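You operate a simulated robot arm through the tools that you are given. There is no shell and no other tool. Be economical: measure what you need, move in short steps, check, and stop when the job is done.

The job below is to be done with a simulated two-armed robot. You get a single attempt, and the scene is never put back.

## Task
Swap the silver plate in the blue jig for the grey one and lock it.
Fine: hold the jig while you work the lever and lift the plate; the silver plate goes into slot 2 of the plate stand. Set down upright: silver plate, grey plate. Where these are worked on the way, their far stop is far enough and under half their travel is too little: lever of the blue jig.

The check looks at the end state, three seconds after you hand in, the way a careful person would. Anything else that was tipped, shoved, dropped, spilled or broken makes it a failure.

## Robot
Two 6-joint arms with two-finger parallel grippers on one trunk, on a base that drives. Base frame: it is fixed to the floor where the robot stands at the start and does not move with it; the origin is under the middle of the robot, x ahead of it, y to its left, z up. Readings come in mm, degrees, newtons and seconds.
The left shoulder is at the start at [60, 187, 1222], the right one opposite. Places, roughly: lever of the blue jig [500, 100, 1000]; pocket of the blue jig [600, 100, 900]; slot 2 of the plate stand [600, 400, 900]. Payload 1.57 kg a hand.
The tool frame of a hand sits at the grasp point between the pads (the TCP): z along the fingers, y along the line on which they close. The tips reach 30 mm beyond it. The gripper opens to 110 mm. The fingers are 24 mm wide and 12 mm thick; the gripper's body (48 by 112 mm) begins 78 mm behind the TCP.
Orientation is that of the tool frame in the base frame, as a unit quaternion [x, y, z, w]. With the fingers straight down and closing along the base's y, the tool's x points along the base's -x, its y along +y and its z along -z.

## Interface
- The arms move only by the tool jog_arm. It takes "left_plan", "right_plan" or both (then of equal length, played together; a hand with none holds still); each is a list of rows, each a list of 2 entries, a list of its own where there are three numbers: the shift along the base's x, y, z in units of 20 mm (1.0 is 20 mm), then the turn, a rotation vector about the base's x, y, z in units of 4 degrees (1.0 is 4 degrees). In form: [[[tx, ty, tz], [wx, wy, wz]], ...]. A call has 1 to 20 rows; each row shifts and turns the commanded pose from where the row before left it. "left_gripper" and "right_gripper" are, for a hand that has rows, the gripper command, from -1 (fully open) to 1 (shut), values between in proportion, set as the call begins (left out, the last holds). A call with a number of a shift or a turn outside -1 to 1 is refused whole. Each row takes 0.2 s and may step no farther than 50 mm and 8.6 degrees from the row before; otherwise, or with a gripper value out of range, the whole call is refused. Where a pose cannot be reached the arm comes as near as it can. A force on the tool above 40 N (or 10 N above the force at the start of the call, whichever is more), or a blocked arm, ends the call early, and 0.2 s more pass. The fingers move at their own pace (about 153 mm/s each) and stop on an object; they squeeze with about 27 N. The grip force told is the motor's: it shows also when the fingers shut on nothing. Time passes only in rows, and 0.2 s behind the last, so rows that do not move let the fingers close. The reply holds the time, the measured pose of the TCP, the force on the tool along the base axes, the opening and the grip force, in the units named above and with some noise, with the torque about the TCP (base axes, N m) and any sound that the robot's microphone picked up.
- Cameras (640 x 400 px; columns grow to the right, rows downward): "scene" is now at [12.5, 19.4, 1762]; the picture's right is [0.25, -0.97, 0.00], its down [-0.76, -0.20, -0.62] and it looks along [0.60, 0.16, -0.79] (base axes); focal length 274 px, centre (320, 200). "left" rides on the left gripper at [70, -16, -141] in its tool frame; the picture's right is [0.23, 0.97, 0.00], its down [-0.85, 0.20, -0.48] and it looks along [-0.47, 0.11, 0.88] (tool axes); focal length 222 px, centre (320, 200). "right" rides on the right gripper at [70, 16, -141] in its tool frame; the picture's right is [-0.23, 0.97, 0.00], its down [-0.86, -0.20, -0.48] and it looks along [-0.47, -0.11, 0.88] (tool axes); focal length 222 px, centre (320, 200). There is no depth. A picture from a camera that has moved, and an enlarged one, comes with that camera's place and axes in the base frame and with its lens.
- camera(camera): a new picture of that camera. No time passes.
- lift_body(by): slides the trunk up (or, below 0, down) by that many mm; the arms and the scene camera ride with it, the base frame stays. It gives what a move gives, with no picture.
- steer(legs): drives the robot by 1 to 6 legs, each [ahead, left, turn to the left] in mm, mm and degrees, along the robot's own axes; the way and the turn of a leg run together, so that a leg with both is an arc; at most 1500 mm and 180 degrees a leg. The arms and the cameras ride along, it lands a little off, and it stops where it bumps. It gives what a move gives.
- turn_head(pan, tilt): turns the head with the scene camera to pan (to the left, within 86 degrees either way) and tilt (down, from -29 to 69), counted from straight ahead of the robot. It gives what a move gives.
- zoom(camera, box): a new picture of the part [left, top, right, bottom] of that camera's present view, enlarged. No time passes.
- job_done(): hands the job in; it is judged then, once.

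Work in short steps. Places have to be worked out from the pictures, the camera data and where the tool is seen: move nearer, look again, correct. Check each grasp and each placing, and mend what went wrong. You have 120 turns and 100 pictures in all, those below and enlarged ones among them. Open the grippers and draw the arms clear of the work before you hand the job in, unless the task says otherwise; then end with one line.

The tools are called after "Emit:" as name(argument=value, ...) on one line, values as JSON. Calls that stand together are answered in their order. jog_arm: Moves the arms, as the interface text tells. Its arguments: {"type":"object","properties":{"left_plan":{"type":"array"},"left_gripper":{"type":"number"},"right_plan":{"type":"array"},"right_gripper":{"type":"number"}},"required":[]} The other tools are called the same way: lift_body (by) slides the trunk up or down; steer (legs) drives the base; turn_head (pan, tilt) turns the head that bears the scene camera; camera (camera) takes a picture; zoom (camera, box) takes an enlarged picture of a part of a camera's view; job_done () hands the job in.

At the start:

```text
clock: 0.0
left_eef_pos: [424.2, 317.2, 1229.0]
left_tool_rot: [0.001, 1.0, 0.0, -0.001]
left_wrist_force: [0.0, -0.8, 1.1]
left_ft_torque: [0.02, -0.02, -0.01]
left_width: 110.1
left_grasp_force: 0.1
right_eef_pos: [444.2, -26.4, 1222.1]
right_tool_rot: [-0.001, 1.0, 0.0, 0.0]
right_wrist_force: [0.1, 0.6, 0.0]
right_ft_torque: [0.03, -0.02, 0.02]
right_width: 110.0
right_grasp_force: 0.0
trunk travel left (down, up): [-850.0, 140.0]
robot x, y, heading: [-0.3, 1.0, -0.2]
head pan, tilt: [14.6, 51.8]
```

scene: 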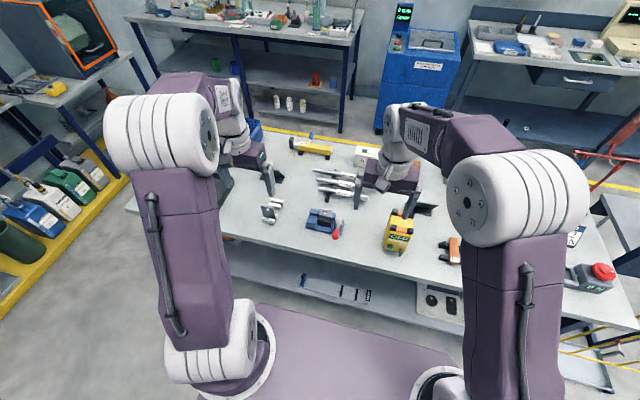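
right: 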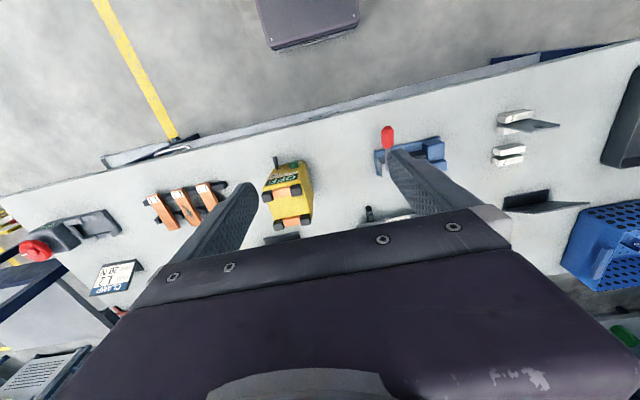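
left: 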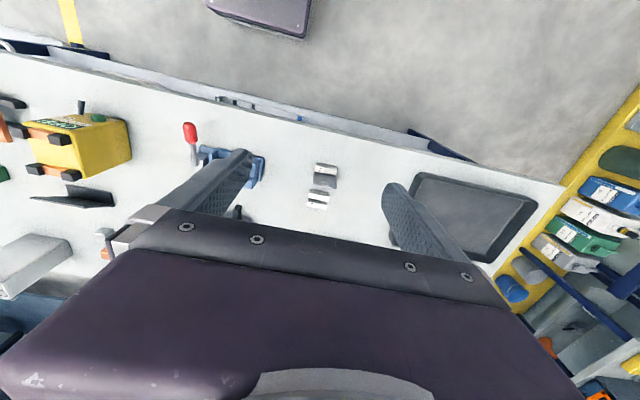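

The jig (blue with red lever knob) and something like the stand are visible near the middle of the table. I zoom in on them for detail.

Emit:
zoom(camera="scene", box=[230, 120, 430, 245])

Emit:
zoom(camera="left", box=[150, 100, 400, 256])

Emit:
zoom(camera="right", box=[340, 80, 640, 268])

```text
3.20 times, centred on (330, 182) of scene
camera zoom: at [12.5, 19.4, 1762.0], right [0.25, -0.97, 0.0], down [-0.76, -0.2, -0.62], along [0.6, 0.16, -0.79], focal length 878 px, centre (288, 256)
```

zoom: 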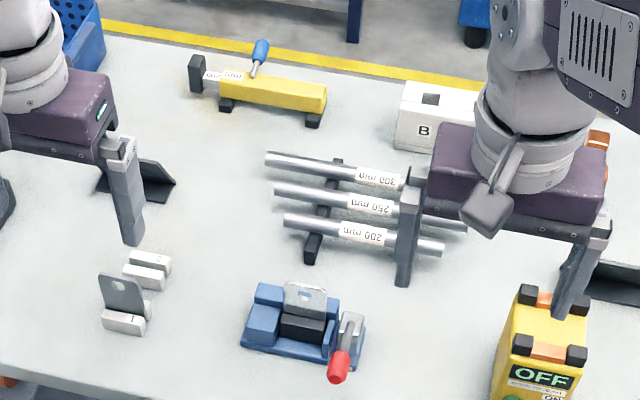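

```text
2.56 times, centred on (275, 178) of left
camera zoom: at [353.6, 299.9, 1370.7], right [-0.23, 0.97, 0.0], down [0.85, 0.2, 0.48], along [0.47, 0.11, -0.88], focal length 569 px, centre (435, 256)
```

zoom: 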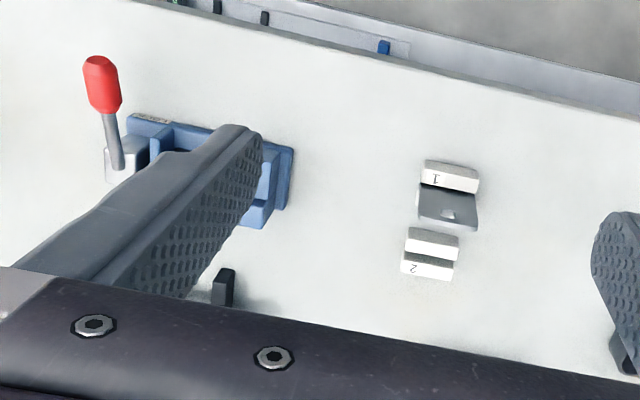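

```text
2.13 times, centred on (490, 174) of right
camera zoom: at [375.5, -8.7, 1362.9], right [0.23, 0.97, 0.0], down [0.86, -0.2, 0.48], along [0.47, -0.11, -0.88], focal length 473 px, centre (-42, 255)
```

zoom: 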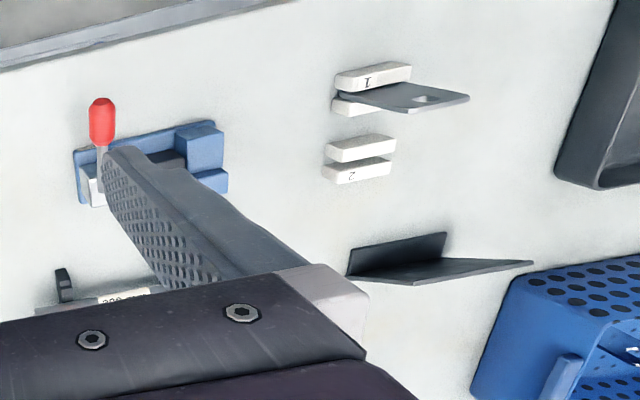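

The stand (slot 1 near, holding the grey plate; slot 2 farther) is near x≈570-620, y≈370; the jig is near (585,150). I move the right hand aside and the left hand over so the left camera sees the jig between the fingers.

Emit:
jog_arm(left_plan=[[[0, -1, 0], [0, 0, 0]], [[0, -1, 0], [0, 0, 0]], [[0, -1, 0], [0, 0, 0]], [[0, -1, 0], [0, 0, 0]], [[0, -1, 0], [0, 0, 0]], [[0, -1, 0], [0, 0, 0]], [[0, -1, 0], [0, 0, 0]]], right_plan=[[[0, -1, 0], [0, 0, 0]], [[0, -1, 0], [0, 0, 0]], [[0, -1, 0], [0, 0, 0]], [[0, -1, 0], [0, 0, 0]], [[0, -1, 0], [0, 0, 0]], [[0, -1, 0], [0, 0, 0]], [[0, -1, 0], [0, 0, 0]]])

Emit:
camera(camera="left")

Emit:
camera(camera="scene")

```text
clock: 1.6
left_eef_pos: [424.8, 173.8, 1230.4]
left_tool_rot: [0.0, 1.0, 0.001, 0.0]
left_wrist_force: [0.8, -0.6, 0.0]
left_ft_torque: [0.0, 0.02, -0.03]
left_width: 110.2
left_grasp_force: 0.1
right_eef_pos: [444.1, -168.3, 1222.3]
right_tool_rot: [0.0, 1.0, 0.001, 0.0]
right_wrist_force: [-0.4, 0.2, 0.2]
right_ft_torque: [0.03, 0.02, -0.02]
right_width: 109.9
right_grasp_force: 0.0
trunk travel left (down, up): [-850.0, 140.0]
robot x, y, heading: [0.6, -3.1, -0.1]
head pan, tilt: [14.6, 51.8]
```

```text
93 pictures are left
camera left: at [353.9, 156.5, 1371.2], right [-0.23, 0.97, 0.0], down [0.85, 0.2, 0.48], along [0.47, 0.11, -0.88], focal length 222 px, centre (320, 200)
```

left: 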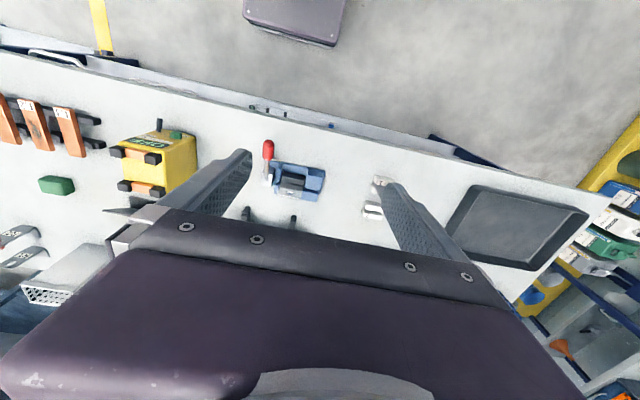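

```text
92 pictures are left
camera scene: at [12.4, 17.5, 1762.1], right [0.25, -0.97, 0.0], down [-0.76, -0.2, -0.62], along [0.6, 0.16, -0.79], focal length 274 px, centre (320, 200)
```

scene: 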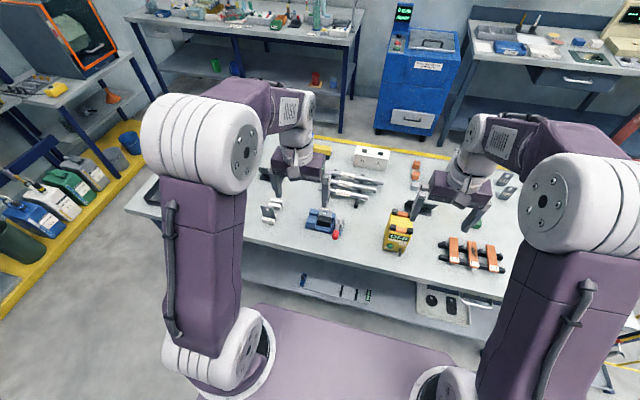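

Jig is in view of the left camera. I zoom both cameras on it.

Emit:
zoom(camera="left", box=[230, 120, 400, 226])

Emit:
zoom(camera="scene", box=[250, 180, 360, 250])

```text
3.76 times, centred on (315, 173) of left
camera zoom: at [353.9, 156.5, 1371.2], right [-0.23, 0.97, 0.0], down [0.85, 0.2, 0.48], along [0.47, 0.11, -0.88], focal length 836 px, centre (339, 302)
```

zoom: 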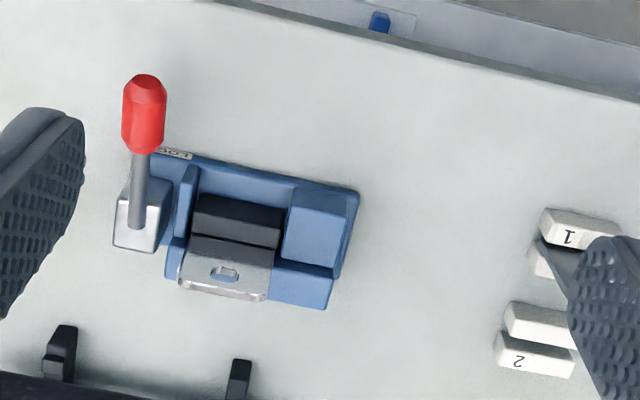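

```text
5.71 times, centred on (305, 215) of scene
camera zoom: at [12.4, 17.5, 1762.1], right [0.25, -0.97, 0.0], down [-0.76, -0.2, -0.62], along [0.6, 0.16, -0.79], focal length 1569 px, centre (406, 114)
```

zoom: 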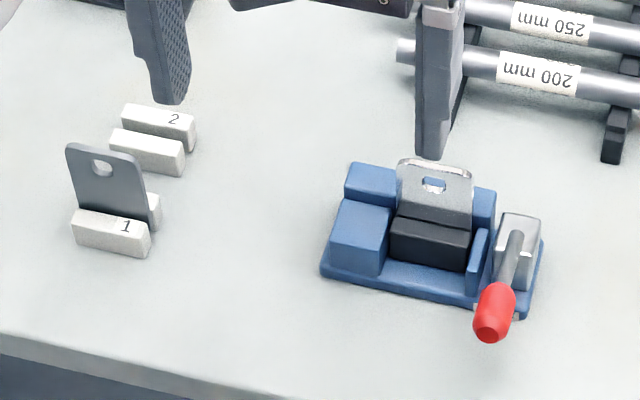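

Triangulating: knob ≈ (499,90,947), lever pivot ≈ (578,90,908), jig top around z 900-950. Before planning I test the left arm's reach by going forward at this height.

Emit:
jog_arm(left_plan=[[[1, 0, 0], [0, 0, 0]], [[1, 0, 0], [0, 0, 0]], [[1, 0, 0], [0, 0, 0]], [[1, 0, 0], [0, 0, 0]], [[1, 0, 0], [0, 0, 0]], [[1, 0, 0], [0, 0, 0]], [[0, 0, -1], [0, 0, 0]], [[0, 0, -1], [0, 0, 0]], [[0, 0, -1], [0, 0, 0]], [[0, 0, -1], [0, 0, 0]], [[0, 0, -1], [0, 0, 0]]])

Emit:
camera(camera="scene")

```text
clock: 4.0
left_eef_pos: [544.4, 175.5, 1128.5]
left_tool_rot: [0.0, 1.0, 0.0, 0.001]
left_wrist_force: [-0.1, 0.3, 0.5]
left_ft_torque: [-0.02, 0.0, -0.03]
left_width: 110.0
left_grasp_force: 0.0
right_eef_pos: [443.7, -165.7, 1222.0]
right_tool_rot: [0.0, 1.0, 0.0, 0.0]
right_wrist_force: [-0.3, 0.0, 0.5]
right_ft_torque: [0.0, -0.01, 0.0]
right_width: 110.1
right_grasp_force: 0.0
trunk travel left (down, up): [-850.0, 140.0]
robot x, y, heading: [3.7, 1.4, -0.0]
head pan, tilt: [14.6, 51.8]
```

```text
89 pictures are left
camera scene: at [12.9, 19.4, 1762.1], right [0.25, -0.97, 0.0], down [-0.76, -0.2, -0.62], along [0.6, 0.16, -0.79], focal length 274 px, centre (320, 200)
```

scene: 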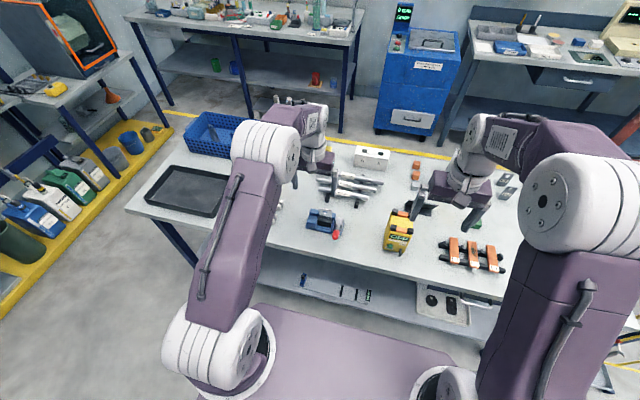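

The left arm reaches (544,175,1128) comfortably. I test further: forward to x≈600 and down to z≈1030, above the jig.

Emit:
jog_arm(left_plan=[[[1, 0, 0], [0, 0, 0]], [[1, 0, 0], [0, 0, 0]], [[1, 0, 0], [0, 0, 0]], [[0, 0, -1], [0, 0, 0]], [[0, 0, -1], [0, 0, 0]], [[0, 0, -1], [0, 0, 0]], [[0, 0, -1], [0, 0, 0]], [[0, 0, 0], [0, 0, 0]]])

Emit:
camera(camera="scene")

Emit:
camera(camera="left")

```text
clock: 5.8
left_eef_pos: [597.7, 175.9, 1048.2]
left_tool_rot: [0.0, 1.0, 0.0, -0.001]
left_wrist_force: [-0.3, 0.6, -0.2]
left_ft_torque: [0.02, 0.03, -0.02]
left_width: 110.1
left_grasp_force: 0.1
left hand out of reach, approached as far as the arm can: row 3
right_eef_pos: [443.5, -166.8, 1221.4]
right_tool_rot: [0.0, 1.0, 0.001, 0.0]
right_wrist_force: [0.4, -0.5, 0.0]
right_ft_torque: [-0.02, 0.02, 0.02]
right_width: 109.8
right_grasp_force: 0.0
trunk travel left (down, up): [-850.0, 140.0]
robot x, y, heading: [0.9, 5.2, 0.1]
head pan, tilt: [14.6, 51.8]
```

```text
88 pictures are left
camera scene: at [12.3, 19.2, 1762.0], right [0.25, -0.97, 0.0], down [-0.76, -0.2, -0.62], along [0.6, 0.16, -0.79], focal length 274 px, centre (320, 200)
```

scene: 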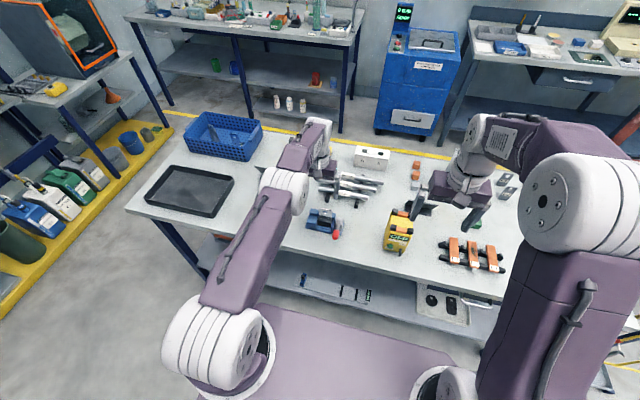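

```text
87 pictures are left
camera left: at [528.2, 159.5, 1190.1], right [-0.23, 0.97, 0.0], down [0.85, 0.2, 0.48], along [0.47, 0.11, -0.88], focal length 222 px, centre (320, 200)
```

left: 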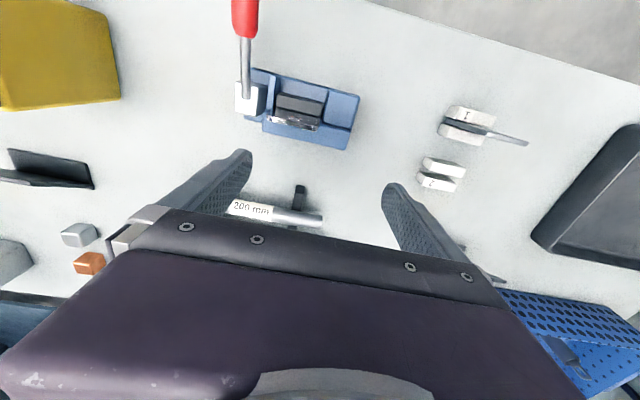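

The left arm is nearly stretched here, so I need to get closer and/or lower. I look steeply down with the head to judge clearance of the base to the table.

Emit:
turn_head(pan=0, tilt=69)

Emit:
camera(camera="scene")

Emit:
zoom(camera="left", box=[210, 30, 550, 242])

```text
clock: 6.6
left_eef_pos: [598.4, 175.5, 1050.2]
left_tool_rot: [0.0, 1.0, 0.0, 0.0]
left_wrist_force: [0.3, 0.7, -0.4]
left_ft_torque: [-0.03, -0.02, 0.0]
left_width: 109.9
left_grasp_force: 0.1
right_eef_pos: [443.8, -167.3, 1221.5]
right_tool_rot: [0.0, 1.0, 0.0, 0.0]
right_wrist_force: [0.0, 0.4, 0.5]
right_ft_torque: [0.02, -0.02, -0.01]
right_width: 110.3
right_grasp_force: 0.0
trunk travel left (down, up): [-850.0, 140.0]
robot x, y, heading: [0.8, -2.1, -0.0]
head pan, tilt: [0.0, 68.8]
```

```text
86 pictures are left
camera scene: at [-4.3, 0.5, 1742.6], right [0.0, -1.0, 0.0], down [-0.93, 0.0, -0.36], along [0.36, 0.0, -0.93], focal length 274 px, centre (320, 200)
```

scene: 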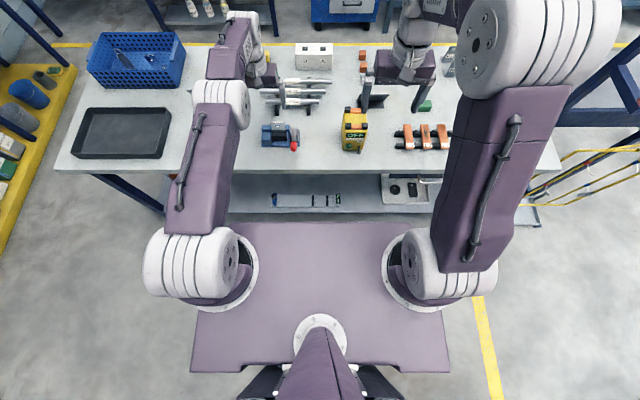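

```text
1.88 times, centred on (380, 136) of left
camera zoom: at [528.4, 159.5, 1190.3], right [-0.23, 0.97, 0.0], down [0.85, 0.2, 0.48], along [0.47, 0.11, -0.88], focal length 418 px, centre (207, 320)
```

zoom: 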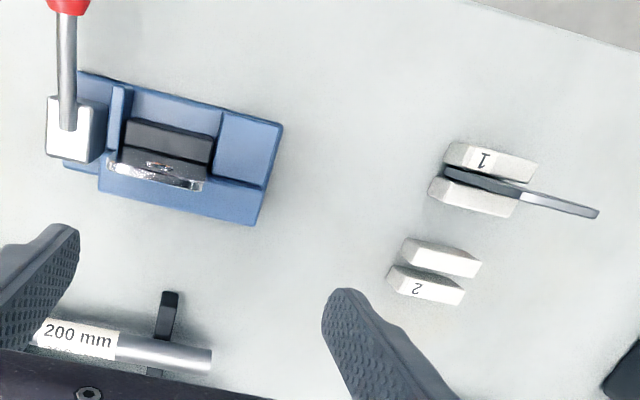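

The shoulder plate's front is at x≈170 and the table edge at ≈425, so there's room. I raise and withdraw the hands first, then will lower the trunk and drive closer.

Emit:
jog_arm(left_plan=[[[-1, 0, 1], [0, 0, 0]], [[-1, 0, 1], [0, 0, 0]], [[-1, 0, 1], [0, 0, 0]], [[-1, 0, 1], [0, 0, 0]], [[-1, 0, 1], [0, 0, 0]], [[-1, 0, 1], [0, 0, 0]], [[-1, 0, 1], [0, 0, 0]], [[-1, 0, 1], [0, 0, 0]], [[0, 1, 1], [0, 0, 0]], [[0, 1, 1], [0, 0, 0]]], right_plan=[[[0, 0, 1], [0, 0, 0]], [[0, 0, 1], [0, 0, 0]], [[0, 0, 1], [0, 0, 0]], [[0, 0, 0], [0, 0, 0]], [[0, 0, 0], [0, 0, 0]], [[0, 0, 0], [0, 0, 0]], [[0, 0, 0], [0, 0, 0]], [[0, 0, 0], [0, 0, 0]], [[0, 0, 0], [0, 0, 0]], [[0, 0, 0], [0, 0, 0]]])

Emit:
lift_body(by=-180)

Emit:
steer(legs=[[130, 60, 0]])

Emit:
camera(camera="scene")

```text
clock: 8.8
left_eef_pos: [437.5, 216.0, 1246.8]
left_tool_rot: [0.0, 1.0, -0.001, 0.0]
left_wrist_force: [0.0, -0.1, 0.6]
left_ft_torque: [-0.02, 0.0, 0.0]
left_width: 110.2
left_grasp_force: 0.1
right_eef_pos: [444.9, -164.6, 1282.5]
right_tool_rot: [0.0, 1.0, 0.0, 0.0]
right_wrist_force: [0.5, 0.3, -0.7]
right_ft_torque: [-0.01, -0.01, 0.03]
right_width: 110.2
right_grasp_force: 0.1
trunk travel left (down, up): [-850.0, 140.0]
robot x, y, heading: [1.4, -1.4, 0.1]
head pan, tilt: [0.0, 68.8]
```

```text
clock: 10.8
left_eef_pos: [438.6, 215.4, 1068.0]
left_tool_rot: [0.0, 1.0, 0.0, 0.0]
left_wrist_force: [0.2, 0.1, -0.4]
left_ft_torque: [0.03, 0.01, -0.02]
left_width: 110.2
left_grasp_force: 0.1
right_eef_pos: [444.0, -167.1, 1102.1]
right_tool_rot: [0.0, 1.0, -0.001, 0.0]
right_wrist_force: [0.4, 0.2, 0.6]
right_ft_torque: [-0.06, 0.01, 0.01]
right_width: 110.3
right_grasp_force: 0.0
trunk travel left (down, up): [-670.0, 320.0]
robot x, y, heading: [0.1, 1.8, 0.1]
head pan, tilt: [0.0, 68.8]
```

```text
clock: 12.2
left_eef_pos: [567.0, 273.3, 1069.7]
left_tool_rot: [0.0, 1.0, 0.0, 0.001]
left_wrist_force: [0.6, -0.1, 0.5]
left_ft_torque: [-0.03, 0.01, -0.01]
left_width: 110.0
left_grasp_force: 0.1
right_eef_pos: [575.2, -108.5, 1102.7]
right_tool_rot: [0.0, 1.0, 0.0, 0.001]
right_wrist_force: [0.0, -0.6, 0.0]
right_ft_torque: [0.01, 0.01, 0.02]
right_width: 110.2
right_grasp_force: 0.0
trunk travel left (down, up): [-670.0, 320.0]
robot x, y, heading: [130.1, 56.3, -0.3]
head pan, tilt: [0.0, 68.8]
```

```text
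84 pictures are left
camera scene: at [125.2, 59.0, 1562.5], right [0.0, -1.0, 0.0], down [-0.93, 0.0, -0.36], along [0.36, 0.0, -0.93], focal length 274 px, centre (320, 200)
```

scene: 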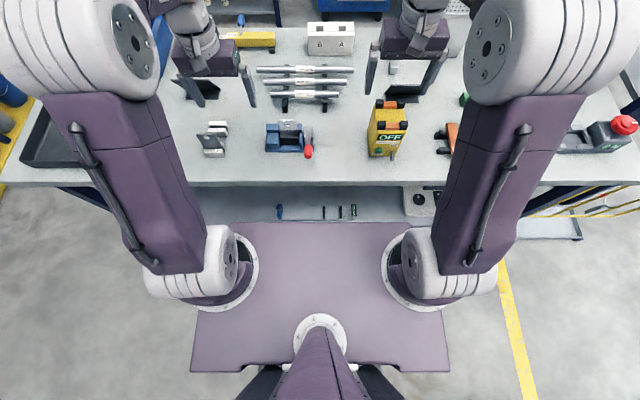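

The drive went well and the jig and stand are unobstructed. I aim the head at them and zoom.

Emit:
turn_head(pan=10, tilt=50)

Emit:
zoom(camera="scene", box=[240, 150, 400, 250])

Emit:
zoom(camera="left", box=[100, 40, 420, 240])

```text
clock: 13.0
left_eef_pos: [569.5, 274.0, 1067.7]
left_tool_rot: [0.0, 1.0, 0.0, 0.0]
left_wrist_force: [0.0, 0.1, -0.4]
left_ft_torque: [0.06, 0.01, 0.01]
left_width: 109.7
left_grasp_force: 0.2
right_eef_pos: [575.3, -107.8, 1102.0]
right_tool_rot: [0.0, 1.0, 0.001, 0.0]
right_wrist_force: [0.8, 0.0, 0.7]
right_ft_torque: [0.02, 0.02, 0.01]
right_width: 109.9
right_grasp_force: 0.0
trunk travel left (down, up): [-670.0, 320.0]
robot x, y, heading: [130.5, 58.7, -0.1]
head pan, tilt: [10.0, 50.0]
```

```text
4.00 times, centred on (320, 200) of scene
camera zoom: at [147.0, 73.1, 1584.4], right [0.17, -0.98, 0.0], down [-0.76, -0.13, -0.64], along [0.63, 0.11, -0.77], focal length 1098 px, centre (320, 200)
```

zoom: 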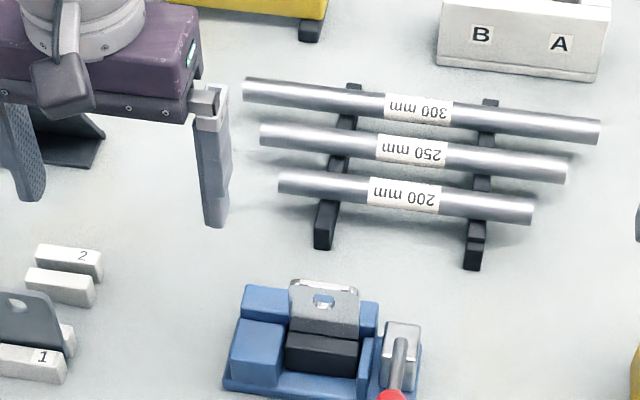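

```text
2.00 times, centred on (260, 140) of left
camera zoom: at [498.7, 257.1, 1209.5], right [-0.23, 0.97, 0.0], down [0.86, 0.2, 0.48], along [0.47, 0.11, -0.88], focal length 444 px, centre (440, 320)
```

zoom: 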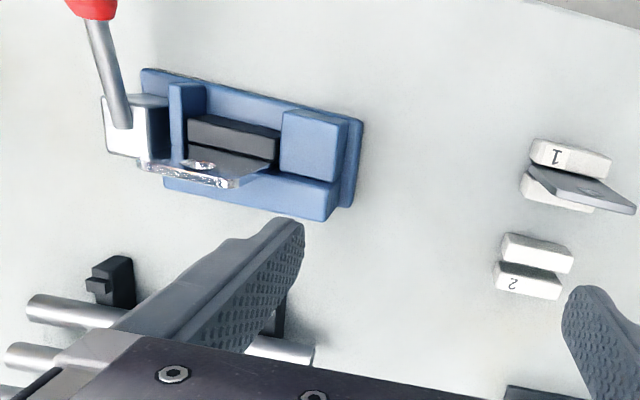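

I tilt down slightly and take a high zoom on the jig and on the stand.

Emit:
turn_head(pan=12, tilt=58)

Emit:
zoom(camera="scene", box=[280, 170, 360, 220])

Emit:
zoom(camera="scene", box=[200, 150, 280, 200])

Emit:
zoom(camera="left", box=[140, 50, 300, 150])

```text
clock: 13.7
left_eef_pos: [569.9, 273.1, 1069.1]
left_tool_rot: [0.001, 1.0, 0.0, 0.001]
left_wrist_force: [0.2, 0.1, 0.4]
left_ft_torque: [0.0, -0.05, 0.0]
left_width: 110.1
left_grasp_force: 0.0
right_eef_pos: [574.3, -107.5, 1102.9]
right_tool_rot: [0.0, 1.0, 0.0, 0.001]
right_wrist_force: [0.5, 0.2, 0.5]
right_ft_torque: [0.02, -0.03, 0.02]
right_width: 110.0
right_grasp_force: 0.0
trunk travel left (down, up): [-670.0, 320.0]
robot x, y, heading: [132.5, 62.1, -0.0]
head pan, tilt: [12.0, 58.0]
```

```text
8.00 times, centred on (320, 195) of scene
camera zoom: at [138.1, 73.9, 1574.3], right [0.21, -0.98, 0.0], down [-0.83, -0.18, -0.53], along [0.52, 0.11, -0.85], focal length 2196 px, centre (320, 240)
```

zoom: 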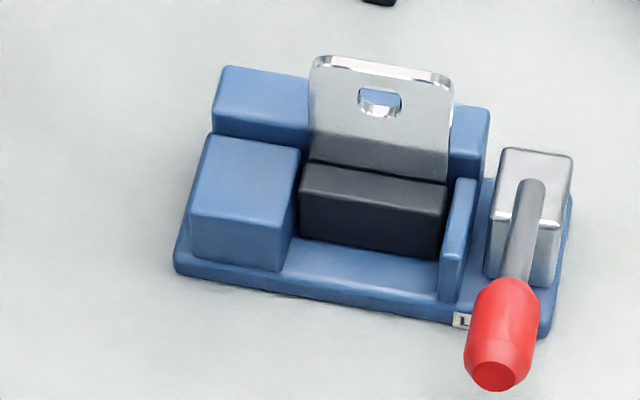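

```text
8.00 times, centred on (240, 175) of scene
camera zoom: at [138.1, 73.9, 1574.3], right [0.21, -0.98, 0.0], down [-0.83, -0.18, -0.53], along [0.52, 0.11, -0.85], focal length 2196 px, centre (960, 400)
```

zoom: 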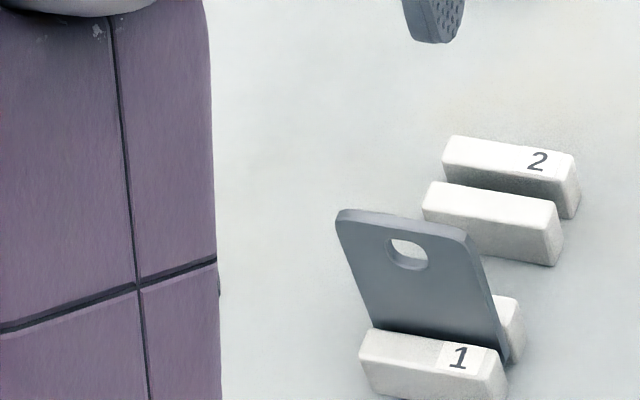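

```text
4.00 times, centred on (220, 100) of left
camera zoom: at [498.4, 256.9, 1209.7], right [-0.23, 0.97, 0.0], down [0.85, 0.2, 0.48], along [0.47, 0.11, -0.88], focal length 888 px, centre (720, 600)
```

zoom: 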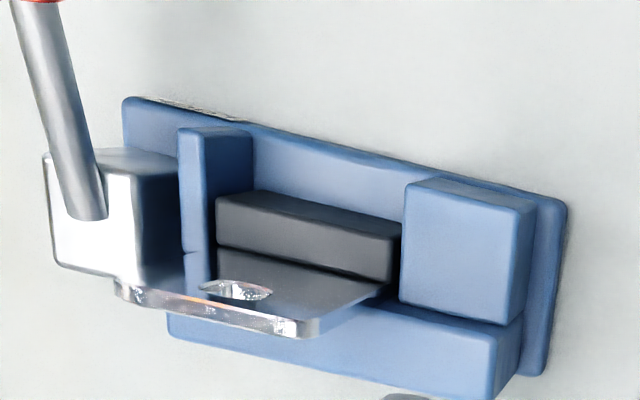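

Triangulated: silver plate x≈567, y 121–169, top z≈986; left blue block + back wall x 535–590, y 173–207, top ≈ 931–940; base-plate top ≈ 885. If the robot stands ~230 mm further left, the right hand can reach jig and stand while the left holds the jig's left block. I drive there at current hand heights (clear of everything).

Emit:
steer(legs=[[0, 230, 0], [40, 0, 0]])

Emit:
turn_head(pan=-15, tilt=58)

Emit:
camera(camera="scene")

Emit:
camera(camera="right")

```text
clock: 15.9
left_eef_pos: [605.0, 506.8, 1070.1]
left_tool_rot: [-0.001, 1.0, 0.0, 0.002]
left_wrist_force: [-0.4, -0.9, 0.7]
left_ft_torque: [0.03, -0.03, 0.02]
left_width: 110.1
left_grasp_force: 0.2
right_eef_pos: [610.7, 125.8, 1103.7]
right_tool_rot: [0.0, 1.0, 0.001, 0.001]
right_wrist_force: [-0.4, -0.8, -0.1]
right_ft_torque: [0.03, -0.05, 0.0]
right_width: 110.0
right_grasp_force: 0.0
trunk travel left (down, up): [-670.0, 320.0]
robot x, y, heading: [171.2, 292.4, 0.4]
head pan, tilt: [12.0, 58.0]
```

```text
clock: 16.8
left_eef_pos: [609.1, 506.8, 1067.9]
left_tool_rot: [-0.001, 1.0, 0.001, 0.0]
left_wrist_force: [0.0, 0.1, 0.6]
left_ft_torque: [-0.03, -0.03, 0.03]
left_width: 109.7
left_grasp_force: 0.0
right_eef_pos: [615.5, 125.9, 1103.3]
right_tool_rot: [-0.002, 1.0, 0.0, -0.001]
right_wrist_force: [0.1, 0.4, 0.6]
right_ft_torque: [-0.01, -0.01, -0.02]
right_width: 110.0
right_grasp_force: 0.1
trunk travel left (down, up): [-670.0, 320.0]
robot x, y, heading: [172.4, 293.6, 0.1]
head pan, tilt: [-15.0, 58.0]
```

```text
78 pictures are left
camera scene: at [176.8, 275.1, 1574.3], right [-0.26, -0.97, 0.0], down [-0.82, 0.22, -0.53], along [0.51, -0.14, -0.85], focal length 274 px, centre (320, 200)
```

scene: 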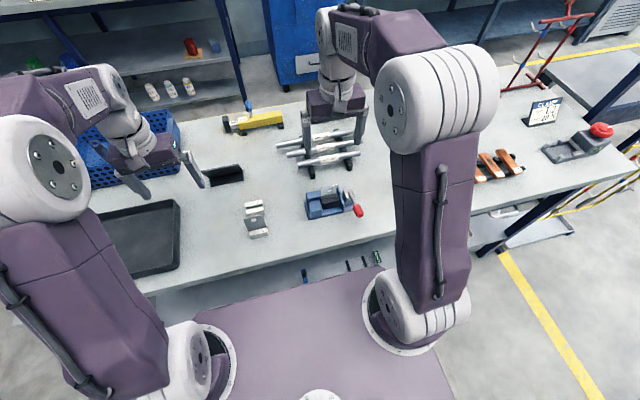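

```text
77 pictures are left
camera right: at [545.9, 143.3, 1244.0], right [0.23, 0.97, 0.0], down [0.86, -0.2, 0.48], along [0.47, -0.11, -0.88], focal length 222 px, centre (320, 200)
```

right: 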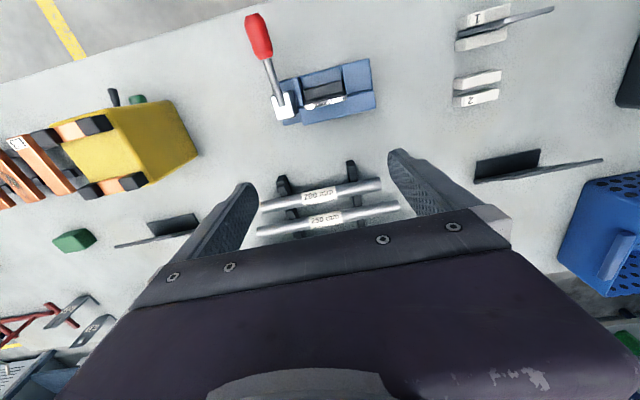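

Everything is clear. I turn the left hand 90° (closing along x, camera to the outside), in place, so it can clamp the jig's left block and back wall from the left.

Emit:
jog_arm(left_plan=[[[0, 0, 0], [0, 0, -1]], [[0, 0, 0], [0, 0, -1]], [[0, 0, 0], [0, 0, -1]], [[0, 0, 0], [0, 0, -1]], [[0, 0, 0], [0, 0, -1]], [[0, 0, 0], [0, 0, -1]], [[0, 0, 0], [0, 0, -1]], [[0, 0, 0], [0, 0, -1]], [[0, 0, 0], [0, 0, -1]], [[0, 0, 0], [0, 0, -1]], [[0, 0, 0], [0, 0, -1]], [[0, 0, 0], [0, 0, -1]], [[0, 0, 0], [0, 0, -1]], [[0, 0, 0], [0, 0, -1]], [[0, 0, 0], [0, 0, -1]], [[0, 0, 0], [0, 0, -1]], [[0, 0, 0], [0, 0, -1]], [[0, 0, 0], [0, 0, -1]], [[0, 0, 0], [0, 0, -1]], [[0, 0, 0], [0, 0, -1]]])

Emit:
jog_arm(left_plan=[[[0, 0, 0], [0, 0, -1]], [[0, 0, 0], [0, 0, -1]], [[0, 0, 0], [0, 0, -0.5]], [[0, 0, 0], [-1, 0, 0]], [[0, 0, 0], [-1, 0, 0]], [[0, 0, 0], [-1, 0, 0]], [[0, 0, 0], [-1, 0, 0]], [[0, 0, 0], [-1, 0, 0]], [[0, 0, 0], [-1, 0, 0]], [[0, 0, 0], [-1, 0, 0]], [[0, 0, 0], [-1, 0, 0]], [[0, 0, 0], [-1, 0, 0]]])

Emit:
camera(camera="left")

Emit:
camera(camera="scene")

```text
clock: 21.0
left_eef_pos: [609.5, 506.5, 1069.7]
left_tool_rot: [0.643, 0.766, 0.0, 0.0]
left_wrist_force: [-0.2, 0.4, -0.2]
left_ft_torque: [0.0, 0.01, 0.0]
left_width: 110.0
left_grasp_force: 0.2
right_eef_pos: [616.0, 126.0, 1103.4]
right_tool_rot: [-0.001, 1.0, 0.0, 0.0]
right_wrist_force: [0.0, 0.9, 0.3]
right_ft_torque: [0.02, 0.0, 0.0]
right_width: 110.0
right_grasp_force: 0.0
trunk travel left (down, up): [-670.0, 320.0]
robot x, y, heading: [170.3, 290.7, 0.1]
head pan, tilt: [-15.0, 58.0]
```

```text
clock: 23.6
left_eef_pos: [608.5, 509.2, 1069.2]
left_tool_rot: [0.672, 0.673, -0.22, 0.219]
left_wrist_force: [1.1, 0.1, 0.1]
left_ft_torque: [-0.04, -0.01, -0.01]
left_width: 109.9
left_grasp_force: 0.1
right_eef_pos: [615.6, 127.4, 1101.8]
right_tool_rot: [-0.001, 1.0, 0.0, 0.0]
right_wrist_force: [0.2, -0.3, 0.2]
right_ft_torque: [-0.01, 0.03, -0.01]
right_width: 110.0
right_grasp_force: 0.1
trunk travel left (down, up): [-670.0, 320.0]
robot x, y, heading: [171.6, 292.2, 0.2]
head pan, tilt: [-15.0, 58.0]
```

```text
76 pictures are left
camera left: at [591.2, 647.6, 1141.5], right [0.97, 0.18, -0.13], down [0.2, -0.41, 0.89], along [0.11, -0.89, -0.43], focal length 222 px, centre (320, 200)
```

left: 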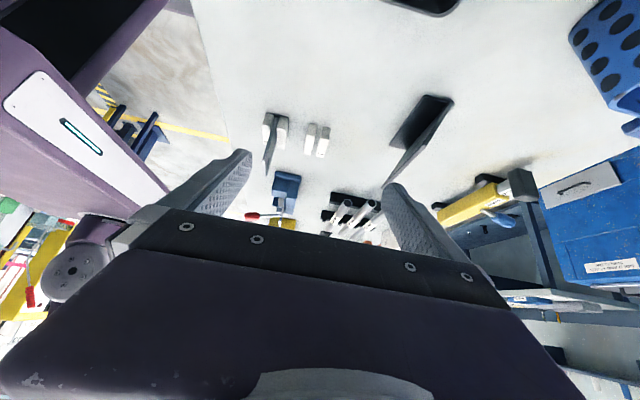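

```text
75 pictures are left
camera scene: at [177.6, 275.6, 1574.3], right [-0.26, -0.97, 0.0], down [-0.82, 0.22, -0.53], along [0.51, -0.14, -0.85], focal length 274 px, centre (320, 200)
```

scene: 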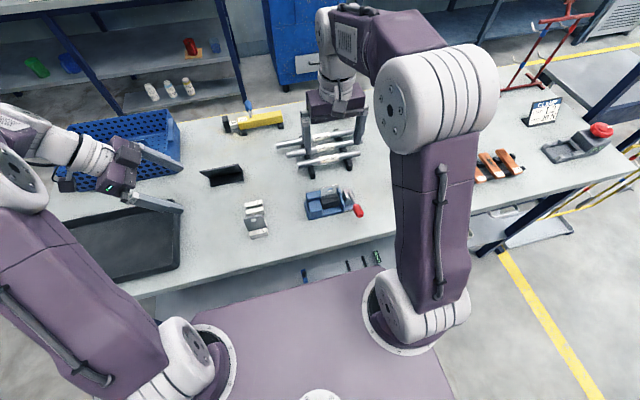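

The left hand now closes along x with a 36° lean. I move it to ~(562,290,1069), then check the view toward the jig.

Emit:
jog_arm(left_plan=[[[-0.21, -1, 0], [0, 0, 0]], [[-0.21, -1, 0], [0, 0, 0]], [[-0.21, -1, 0], [0, 0, 0]], [[-0.21, -1, 0], [0, 0, 0]], [[-0.21, -1, 0], [0, 0, 0]], [[-0.21, -1, 0], [0, 0, 0]], [[-0.21, -1, 0], [0, 0, 0]], [[-0.21, -1, 0], [0, 0, 0]], [[-0.21, -1, 0], [0, 0, 0]], [[-0.21, -1, 0], [0, 0, 0]], [[-0.21, -1, 0], [0, 0, 0]]])

Emit:
camera(camera="left")

```text
clock: 26.0
left_eef_pos: [562.8, 287.8, 1069.5]
left_tool_rot: [0.672, 0.673, -0.219, 0.218]
left_wrist_force: [0.0, 0.8, -0.4]
left_ft_torque: [0.04, -0.03, 0.01]
left_width: 110.0
left_grasp_force: 0.0
right_eef_pos: [616.2, 125.2, 1102.2]
right_tool_rot: [-0.001, 1.0, 0.0, 0.0]
right_wrist_force: [0.1, 1.0, -0.8]
right_ft_torque: [0.0, -0.02, 0.03]
right_width: 109.9
right_grasp_force: 0.0
trunk travel left (down, up): [-670.0, 320.0]
robot x, y, heading: [173.1, 287.4, 0.3]
head pan, tilt: [-15.0, 58.0]
```

```text
74 pictures are left
camera left: at [545.7, 427.3, 1142.7], right [0.97, 0.19, -0.13], down [0.2, -0.41, 0.89], along [0.11, -0.89, -0.44], focal length 222 px, centre (320, 200)
```

left: 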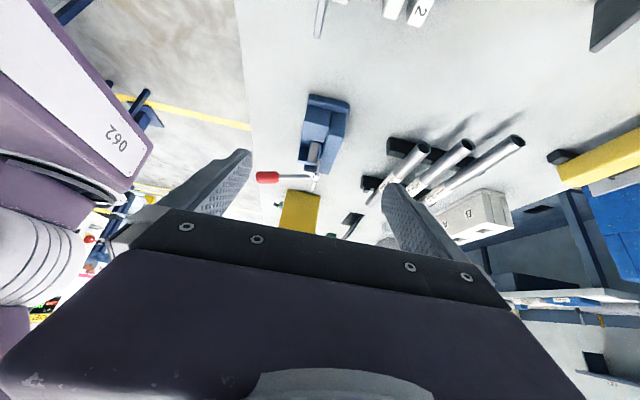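

A good end-on view of the jig; I zoom in to verify the x-extent of what I'll clamp.

Emit:
zoom(camera="left", box=[240, 80, 400, 180])

Emit:
zoom(camera="scene", box=[295, 165, 375, 215])

```text
4.00 times, centred on (320, 130) of left
camera zoom: at [545.7, 427.3, 1142.7], right [0.97, 0.19, -0.13], down [0.2, -0.41, 0.89], along [0.11, -0.89, -0.44], focal length 888 px, centre (320, 480)
```

zoom: 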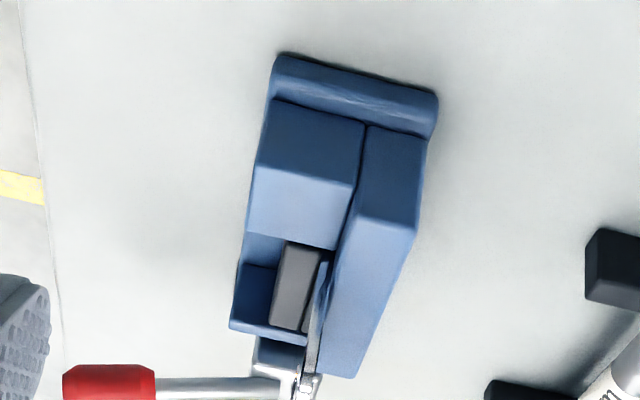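

```text
8.00 times, centred on (335, 190) of scene
camera zoom: at [177.1, 274.1, 1574.3], right [-0.26, -0.97, 0.0], down [-0.82, 0.22, -0.53], along [0.51, -0.14, -0.85], focal length 2196 px, centre (200, 280)
```

zoom: 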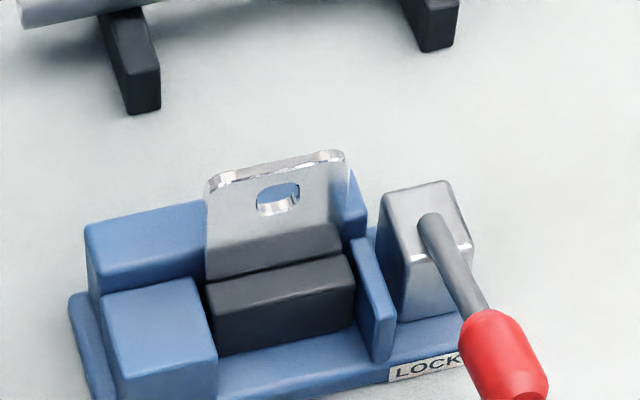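

The clamp target spans x≈537–593 (block + back wall), block top z≈927, back wall top ≈936. I approach along the finger direction to just above it.

Emit:
jog_arm(left_plan=[[[0.02, -0.62, -1], [0, 0, 0]], [[0.02, -0.62, -1], [0, 0, 0]], [[0.02, -0.62, -1], [0, 0, 0]], [[0.02, -0.62, -1], [0, 0, 0]], [[0.02, -0.62, -1], [0, 0, 0]]])

Emit:
camera(camera="left")

Emit:
zoom(camera="scene", box=[240, 140, 400, 240])

```text
clock: 27.2
left_eef_pos: [565.9, 225.6, 967.3]
left_tool_rot: [0.672, 0.673, -0.22, 0.219]
left_wrist_force: [-0.5, 0.8, 0.3]
left_ft_torque: [-0.01, 0.0, 0.02]
left_width: 110.1
left_grasp_force: 0.1
right_eef_pos: [615.7, 125.8, 1101.7]
right_tool_rot: [0.0, 1.0, 0.0, 0.0]
right_wrist_force: [-0.2, 0.4, 0.5]
right_ft_torque: [0.02, -0.01, 0.0]
right_width: 109.9
right_grasp_force: 0.0
trunk travel left (down, up): [-670.0, 320.0]
robot x, y, heading: [172.8, 295.0, -0.1]
head pan, tilt: [-15.0, 58.0]
```

```text
71 pictures are left
camera left: at [547.8, 365.8, 1040.8], right [0.97, 0.18, -0.14], down [0.2, -0.41, 0.89], along [0.11, -0.89, -0.44], focal length 222 px, centre (320, 200)
```

left: 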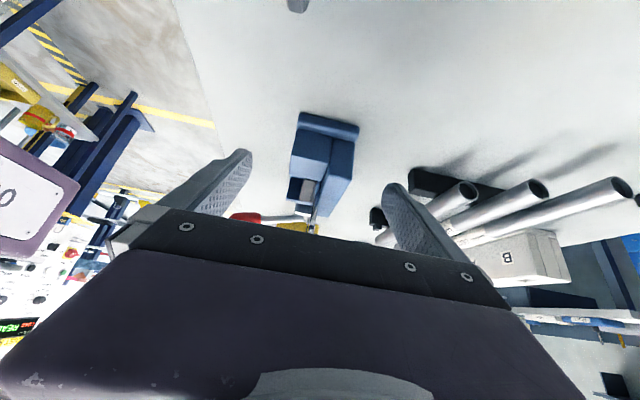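

```text
4.00 times, centred on (320, 190) of scene
camera zoom: at [178.0, 274.4, 1574.3], right [-0.26, -0.97, 0.0], down [-0.82, 0.22, -0.53], along [0.51, -0.14, -0.85], focal length 1098 px, centre (320, 240)
```

zoom: 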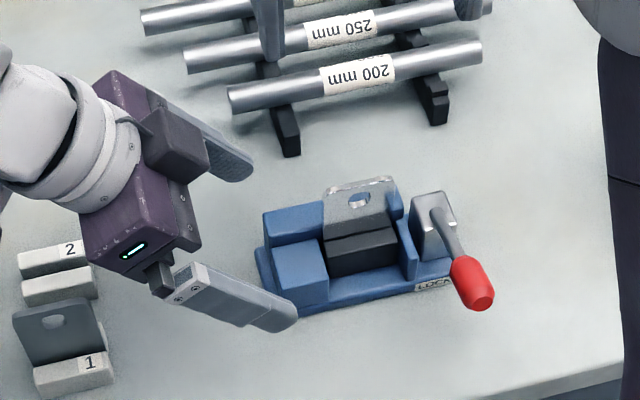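

Alignment looks right. I go in the last ~40 mm, partially closing to ≈66 mm, then look.

Emit:
jog_arm(left_plan=[[[-0.02, -0.55, -0.88], [0, 0, 0]], [[-0.02, -0.55, -0.88], [0, 0, 0]]])

Emit:
jog_arm(left_plan=[[[0, 0, 0], [0, 0, 0]], [[0, 0, 0], [0, 0, 0]]], left_gripper=-0.2)

Emit:
zoom(camera="left", box=[200, 80, 440, 230])

Emit:
zoom(camera="scene", box=[270, 150, 390, 225])

```text
clock: 27.8
left_eef_pos: [562.4, 202.7, 935.0]
left_tool_rot: [0.672, 0.673, -0.219, 0.218]
left_wrist_force: [0.6, 0.4, 0.7]
left_ft_torque: [0.02, 0.03, -0.01]
left_width: 109.6
left_grasp_force: 0.0
right_eef_pos: [615.9, 125.4, 1102.9]
right_tool_rot: [-0.002, 1.0, 0.0, -0.001]
right_wrist_force: [0.9, -0.2, 0.6]
right_ft_torque: [0.01, 0.02, 0.0]
right_width: 109.8
right_grasp_force: 0.0
trunk travel left (down, up): [-670.0, 320.0]
robot x, y, heading: [173.4, 289.8, 0.2]
head pan, tilt: [-15.0, 58.0]
```

```text
clock: 28.4
left_eef_pos: [563.2, 204.0, 934.8]
left_tool_rot: [0.672, 0.673, -0.219, 0.218]
left_wrist_force: [0.0, 0.6, 0.2]
left_ft_torque: [-0.01, 0.02, 0.0]
left_width: 66.1
left_grasp_force: 0.1
right_eef_pos: [616.3, 126.4, 1102.3]
right_tool_rot: [-0.001, 1.0, 0.0, 0.001]
right_wrist_force: [-0.2, 0.3, 0.3]
right_ft_torque: [-0.01, 0.0, 0.0]
right_width: 110.0
right_grasp_force: 0.1
trunk travel left (down, up): [-670.0, 320.0]
robot x, y, heading: [168.5, 288.1, -0.1]
head pan, tilt: [-15.0, 58.0]
```

```text
2.67 times, centred on (320, 155) of left
camera zoom: at [546.0, 343.1, 1007.6], right [0.97, 0.18, -0.13], down [0.2, -0.41, 0.89], along [0.11, -0.89, -0.44], focal length 592 px, centre (320, 320)
```

zoom: 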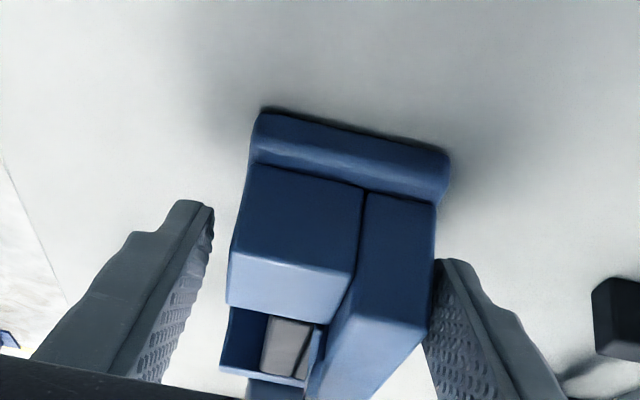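

```text
5.33 times, centred on (330, 188) of scene
camera zoom: at [177.4, 274.9, 1574.3], right [-0.26, -0.97, 0.0], down [-0.82, 0.22, -0.53], along [0.51, -0.14, -0.85], focal length 1464 px, centre (267, 267)
```

zoom: 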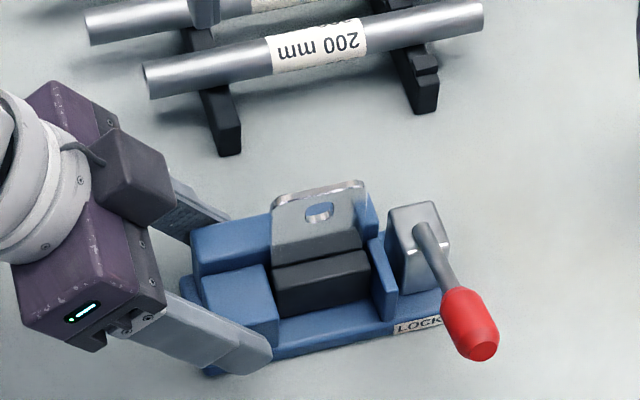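

The gripper is a touch low in x (far finger nearly touching, near has a gap). I shift +2 mm and close.

Emit:
jog_arm(left_plan=[[[0.12, 0, -0.1], [0, 0, 0]], [[0, 0, 0], [0, 0, 0]]])

Emit:
jog_arm(left_plan=[[[0, 0, 0], [0, 0, 0]], [[0, 0, 0], [0, 0, 0]], [[0, 0, 0], [0, 0, 0]]], left_gripper=1)

```text
clock: 29.0
left_eef_pos: [566.8, 204.8, 932.4]
left_tool_rot: [0.672, 0.673, -0.218, 0.218]
left_wrist_force: [0.7, -0.5, -0.3]
left_ft_torque: [0.04, -0.03, -0.03]
left_width: 66.1
left_grasp_force: 0.0
right_eef_pos: [615.1, 126.7, 1103.0]
right_tool_rot: [-0.002, 1.0, 0.0, 0.0]
right_wrist_force: [0.4, 0.1, -0.3]
right_ft_torque: [-0.04, -0.02, 0.0]
right_width: 110.1
right_grasp_force: 0.1
trunk travel left (down, up): [-670.0, 320.0]
robot x, y, heading: [168.4, 292.0, -0.1]
head pan, tilt: [-15.0, 58.0]
```

```text
clock: 29.8
left_eef_pos: [565.4, 204.9, 931.9]
left_tool_rot: [0.672, 0.672, -0.22, 0.218]
left_wrist_force: [-1.6, 0.7, 0.2]
left_ft_torque: [-0.07, 0.25, -0.16]
left_width: 57.8
left_grasp_force: 26.6
right_eef_pos: [615.8, 126.7, 1102.5]
right_tool_rot: [0.0, 1.0, -0.001, 0.0]
right_wrist_force: [-0.6, 0.0, 0.2]
right_ft_torque: [0.01, -0.04, 0.01]
right_width: 109.9
right_grasp_force: 0.0
trunk travel left (down, up): [-670.0, 320.0]
robot x, y, heading: [171.6, 293.8, 0.1]
head pan, tilt: [-15.0, 58.0]
```

Jig held (57.8 mm, 26.6 N, little side force). Now I measure the lever knob again from the right camera.

Emit:
zoom(camera="right", box=[220, 0, 400, 113])

Emit:
zoom(camera="scene", box=[325, 170, 381, 205])

```text
3.54 times, centred on (310, 56) of right
camera zoom: at [546.1, 143.3, 1244.0], right [0.23, 0.97, 0.0], down [0.86, -0.2, 0.48], along [0.47, -0.11, -0.88], focal length 786 px, centre (355, 708)
```

zoom: 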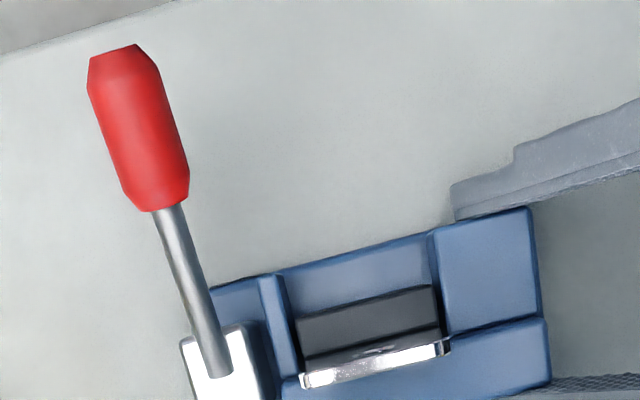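

```text
11.43 times, centred on (353, 188) of scene
camera zoom: at [177.1, 275.0, 1574.3], right [-0.26, -0.97, 0.0], down [-0.82, 0.22, -0.53], along [0.51, -0.14, -0.85], focal length 3137 px, centre (-57, 343)
```

zoom: 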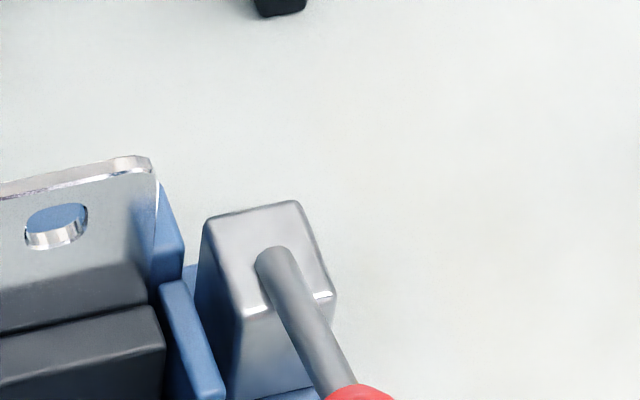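

Knob runs from about (514,89,956) to (475,88,965); pivot near (570,89,932). I bring the right hand above the knob with a moderate opening and check.

Emit:
jog_arm(right_plan=[[[-1, -0.31, 0], [0, 0, 0]], [[-1, -0.31, 0], [0, 0, 0]], [[-1, -0.31, 0], [0, 0, 0]], [[-1, -0.31, 0], [0, 0, 0]], [[-1, -0.31, 0], [0, 0, 0]], [[-1, -0.31, 0], [0, 0, 0]], [[0, 0, -1], [0, 0, 0]], [[0, 0, -1], [0, 0, 0]], [[0, 0, -1], [0, 0, 0]], [[0, 0, -1], [0, 0, 0]]], right_gripper=-0.1)

Emit:
camera(camera="right")

Emit:
zoom(camera="scene", box=[240, 130, 400, 230])

```text
clock: 32.0
left_eef_pos: [567.1, 204.7, 933.0]
left_tool_rot: [0.672, 0.673, -0.219, 0.218]
left_wrist_force: [-0.9, 0.8, 0.7]
left_ft_torque: [0.02, 0.19, -0.16]
left_width: 57.6
left_grasp_force: 26.8
right_eef_pos: [496.7, 88.5, 1022.1]
right_tool_rot: [-0.001, 1.0, 0.0, 0.001]
right_wrist_force: [0.4, 0.6, 0.0]
right_ft_torque: [-0.02, 0.0, 0.03]
right_width: 60.3
right_grasp_force: 0.1
trunk travel left (down, up): [-670.0, 320.0]
robot x, y, heading: [171.4, 291.4, 0.1]
head pan, tilt: [-15.0, 58.0]
```

```text
65 pictures are left
camera right: at [426.2, 105.3, 1163.4], right [0.23, 0.97, 0.0], down [0.86, -0.2, 0.48], along [0.47, -0.11, -0.88], focal length 222 px, centre (320, 200)
```

right: 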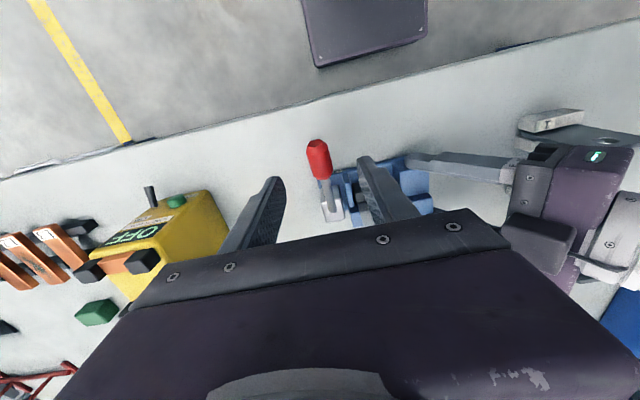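

```text
4.00 times, centred on (320, 180) of scene
camera zoom: at [177.3, 275.0, 1574.3], right [-0.26, -0.97, 0.0], down [-0.82, 0.22, -0.53], along [0.51, -0.14, -0.85], focal length 1098 px, centre (320, 280)
```

zoom: 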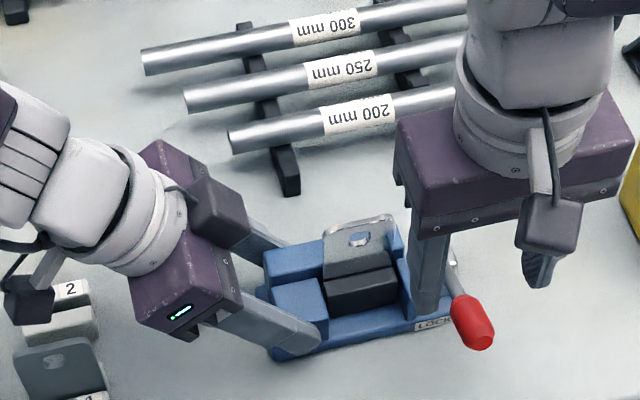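

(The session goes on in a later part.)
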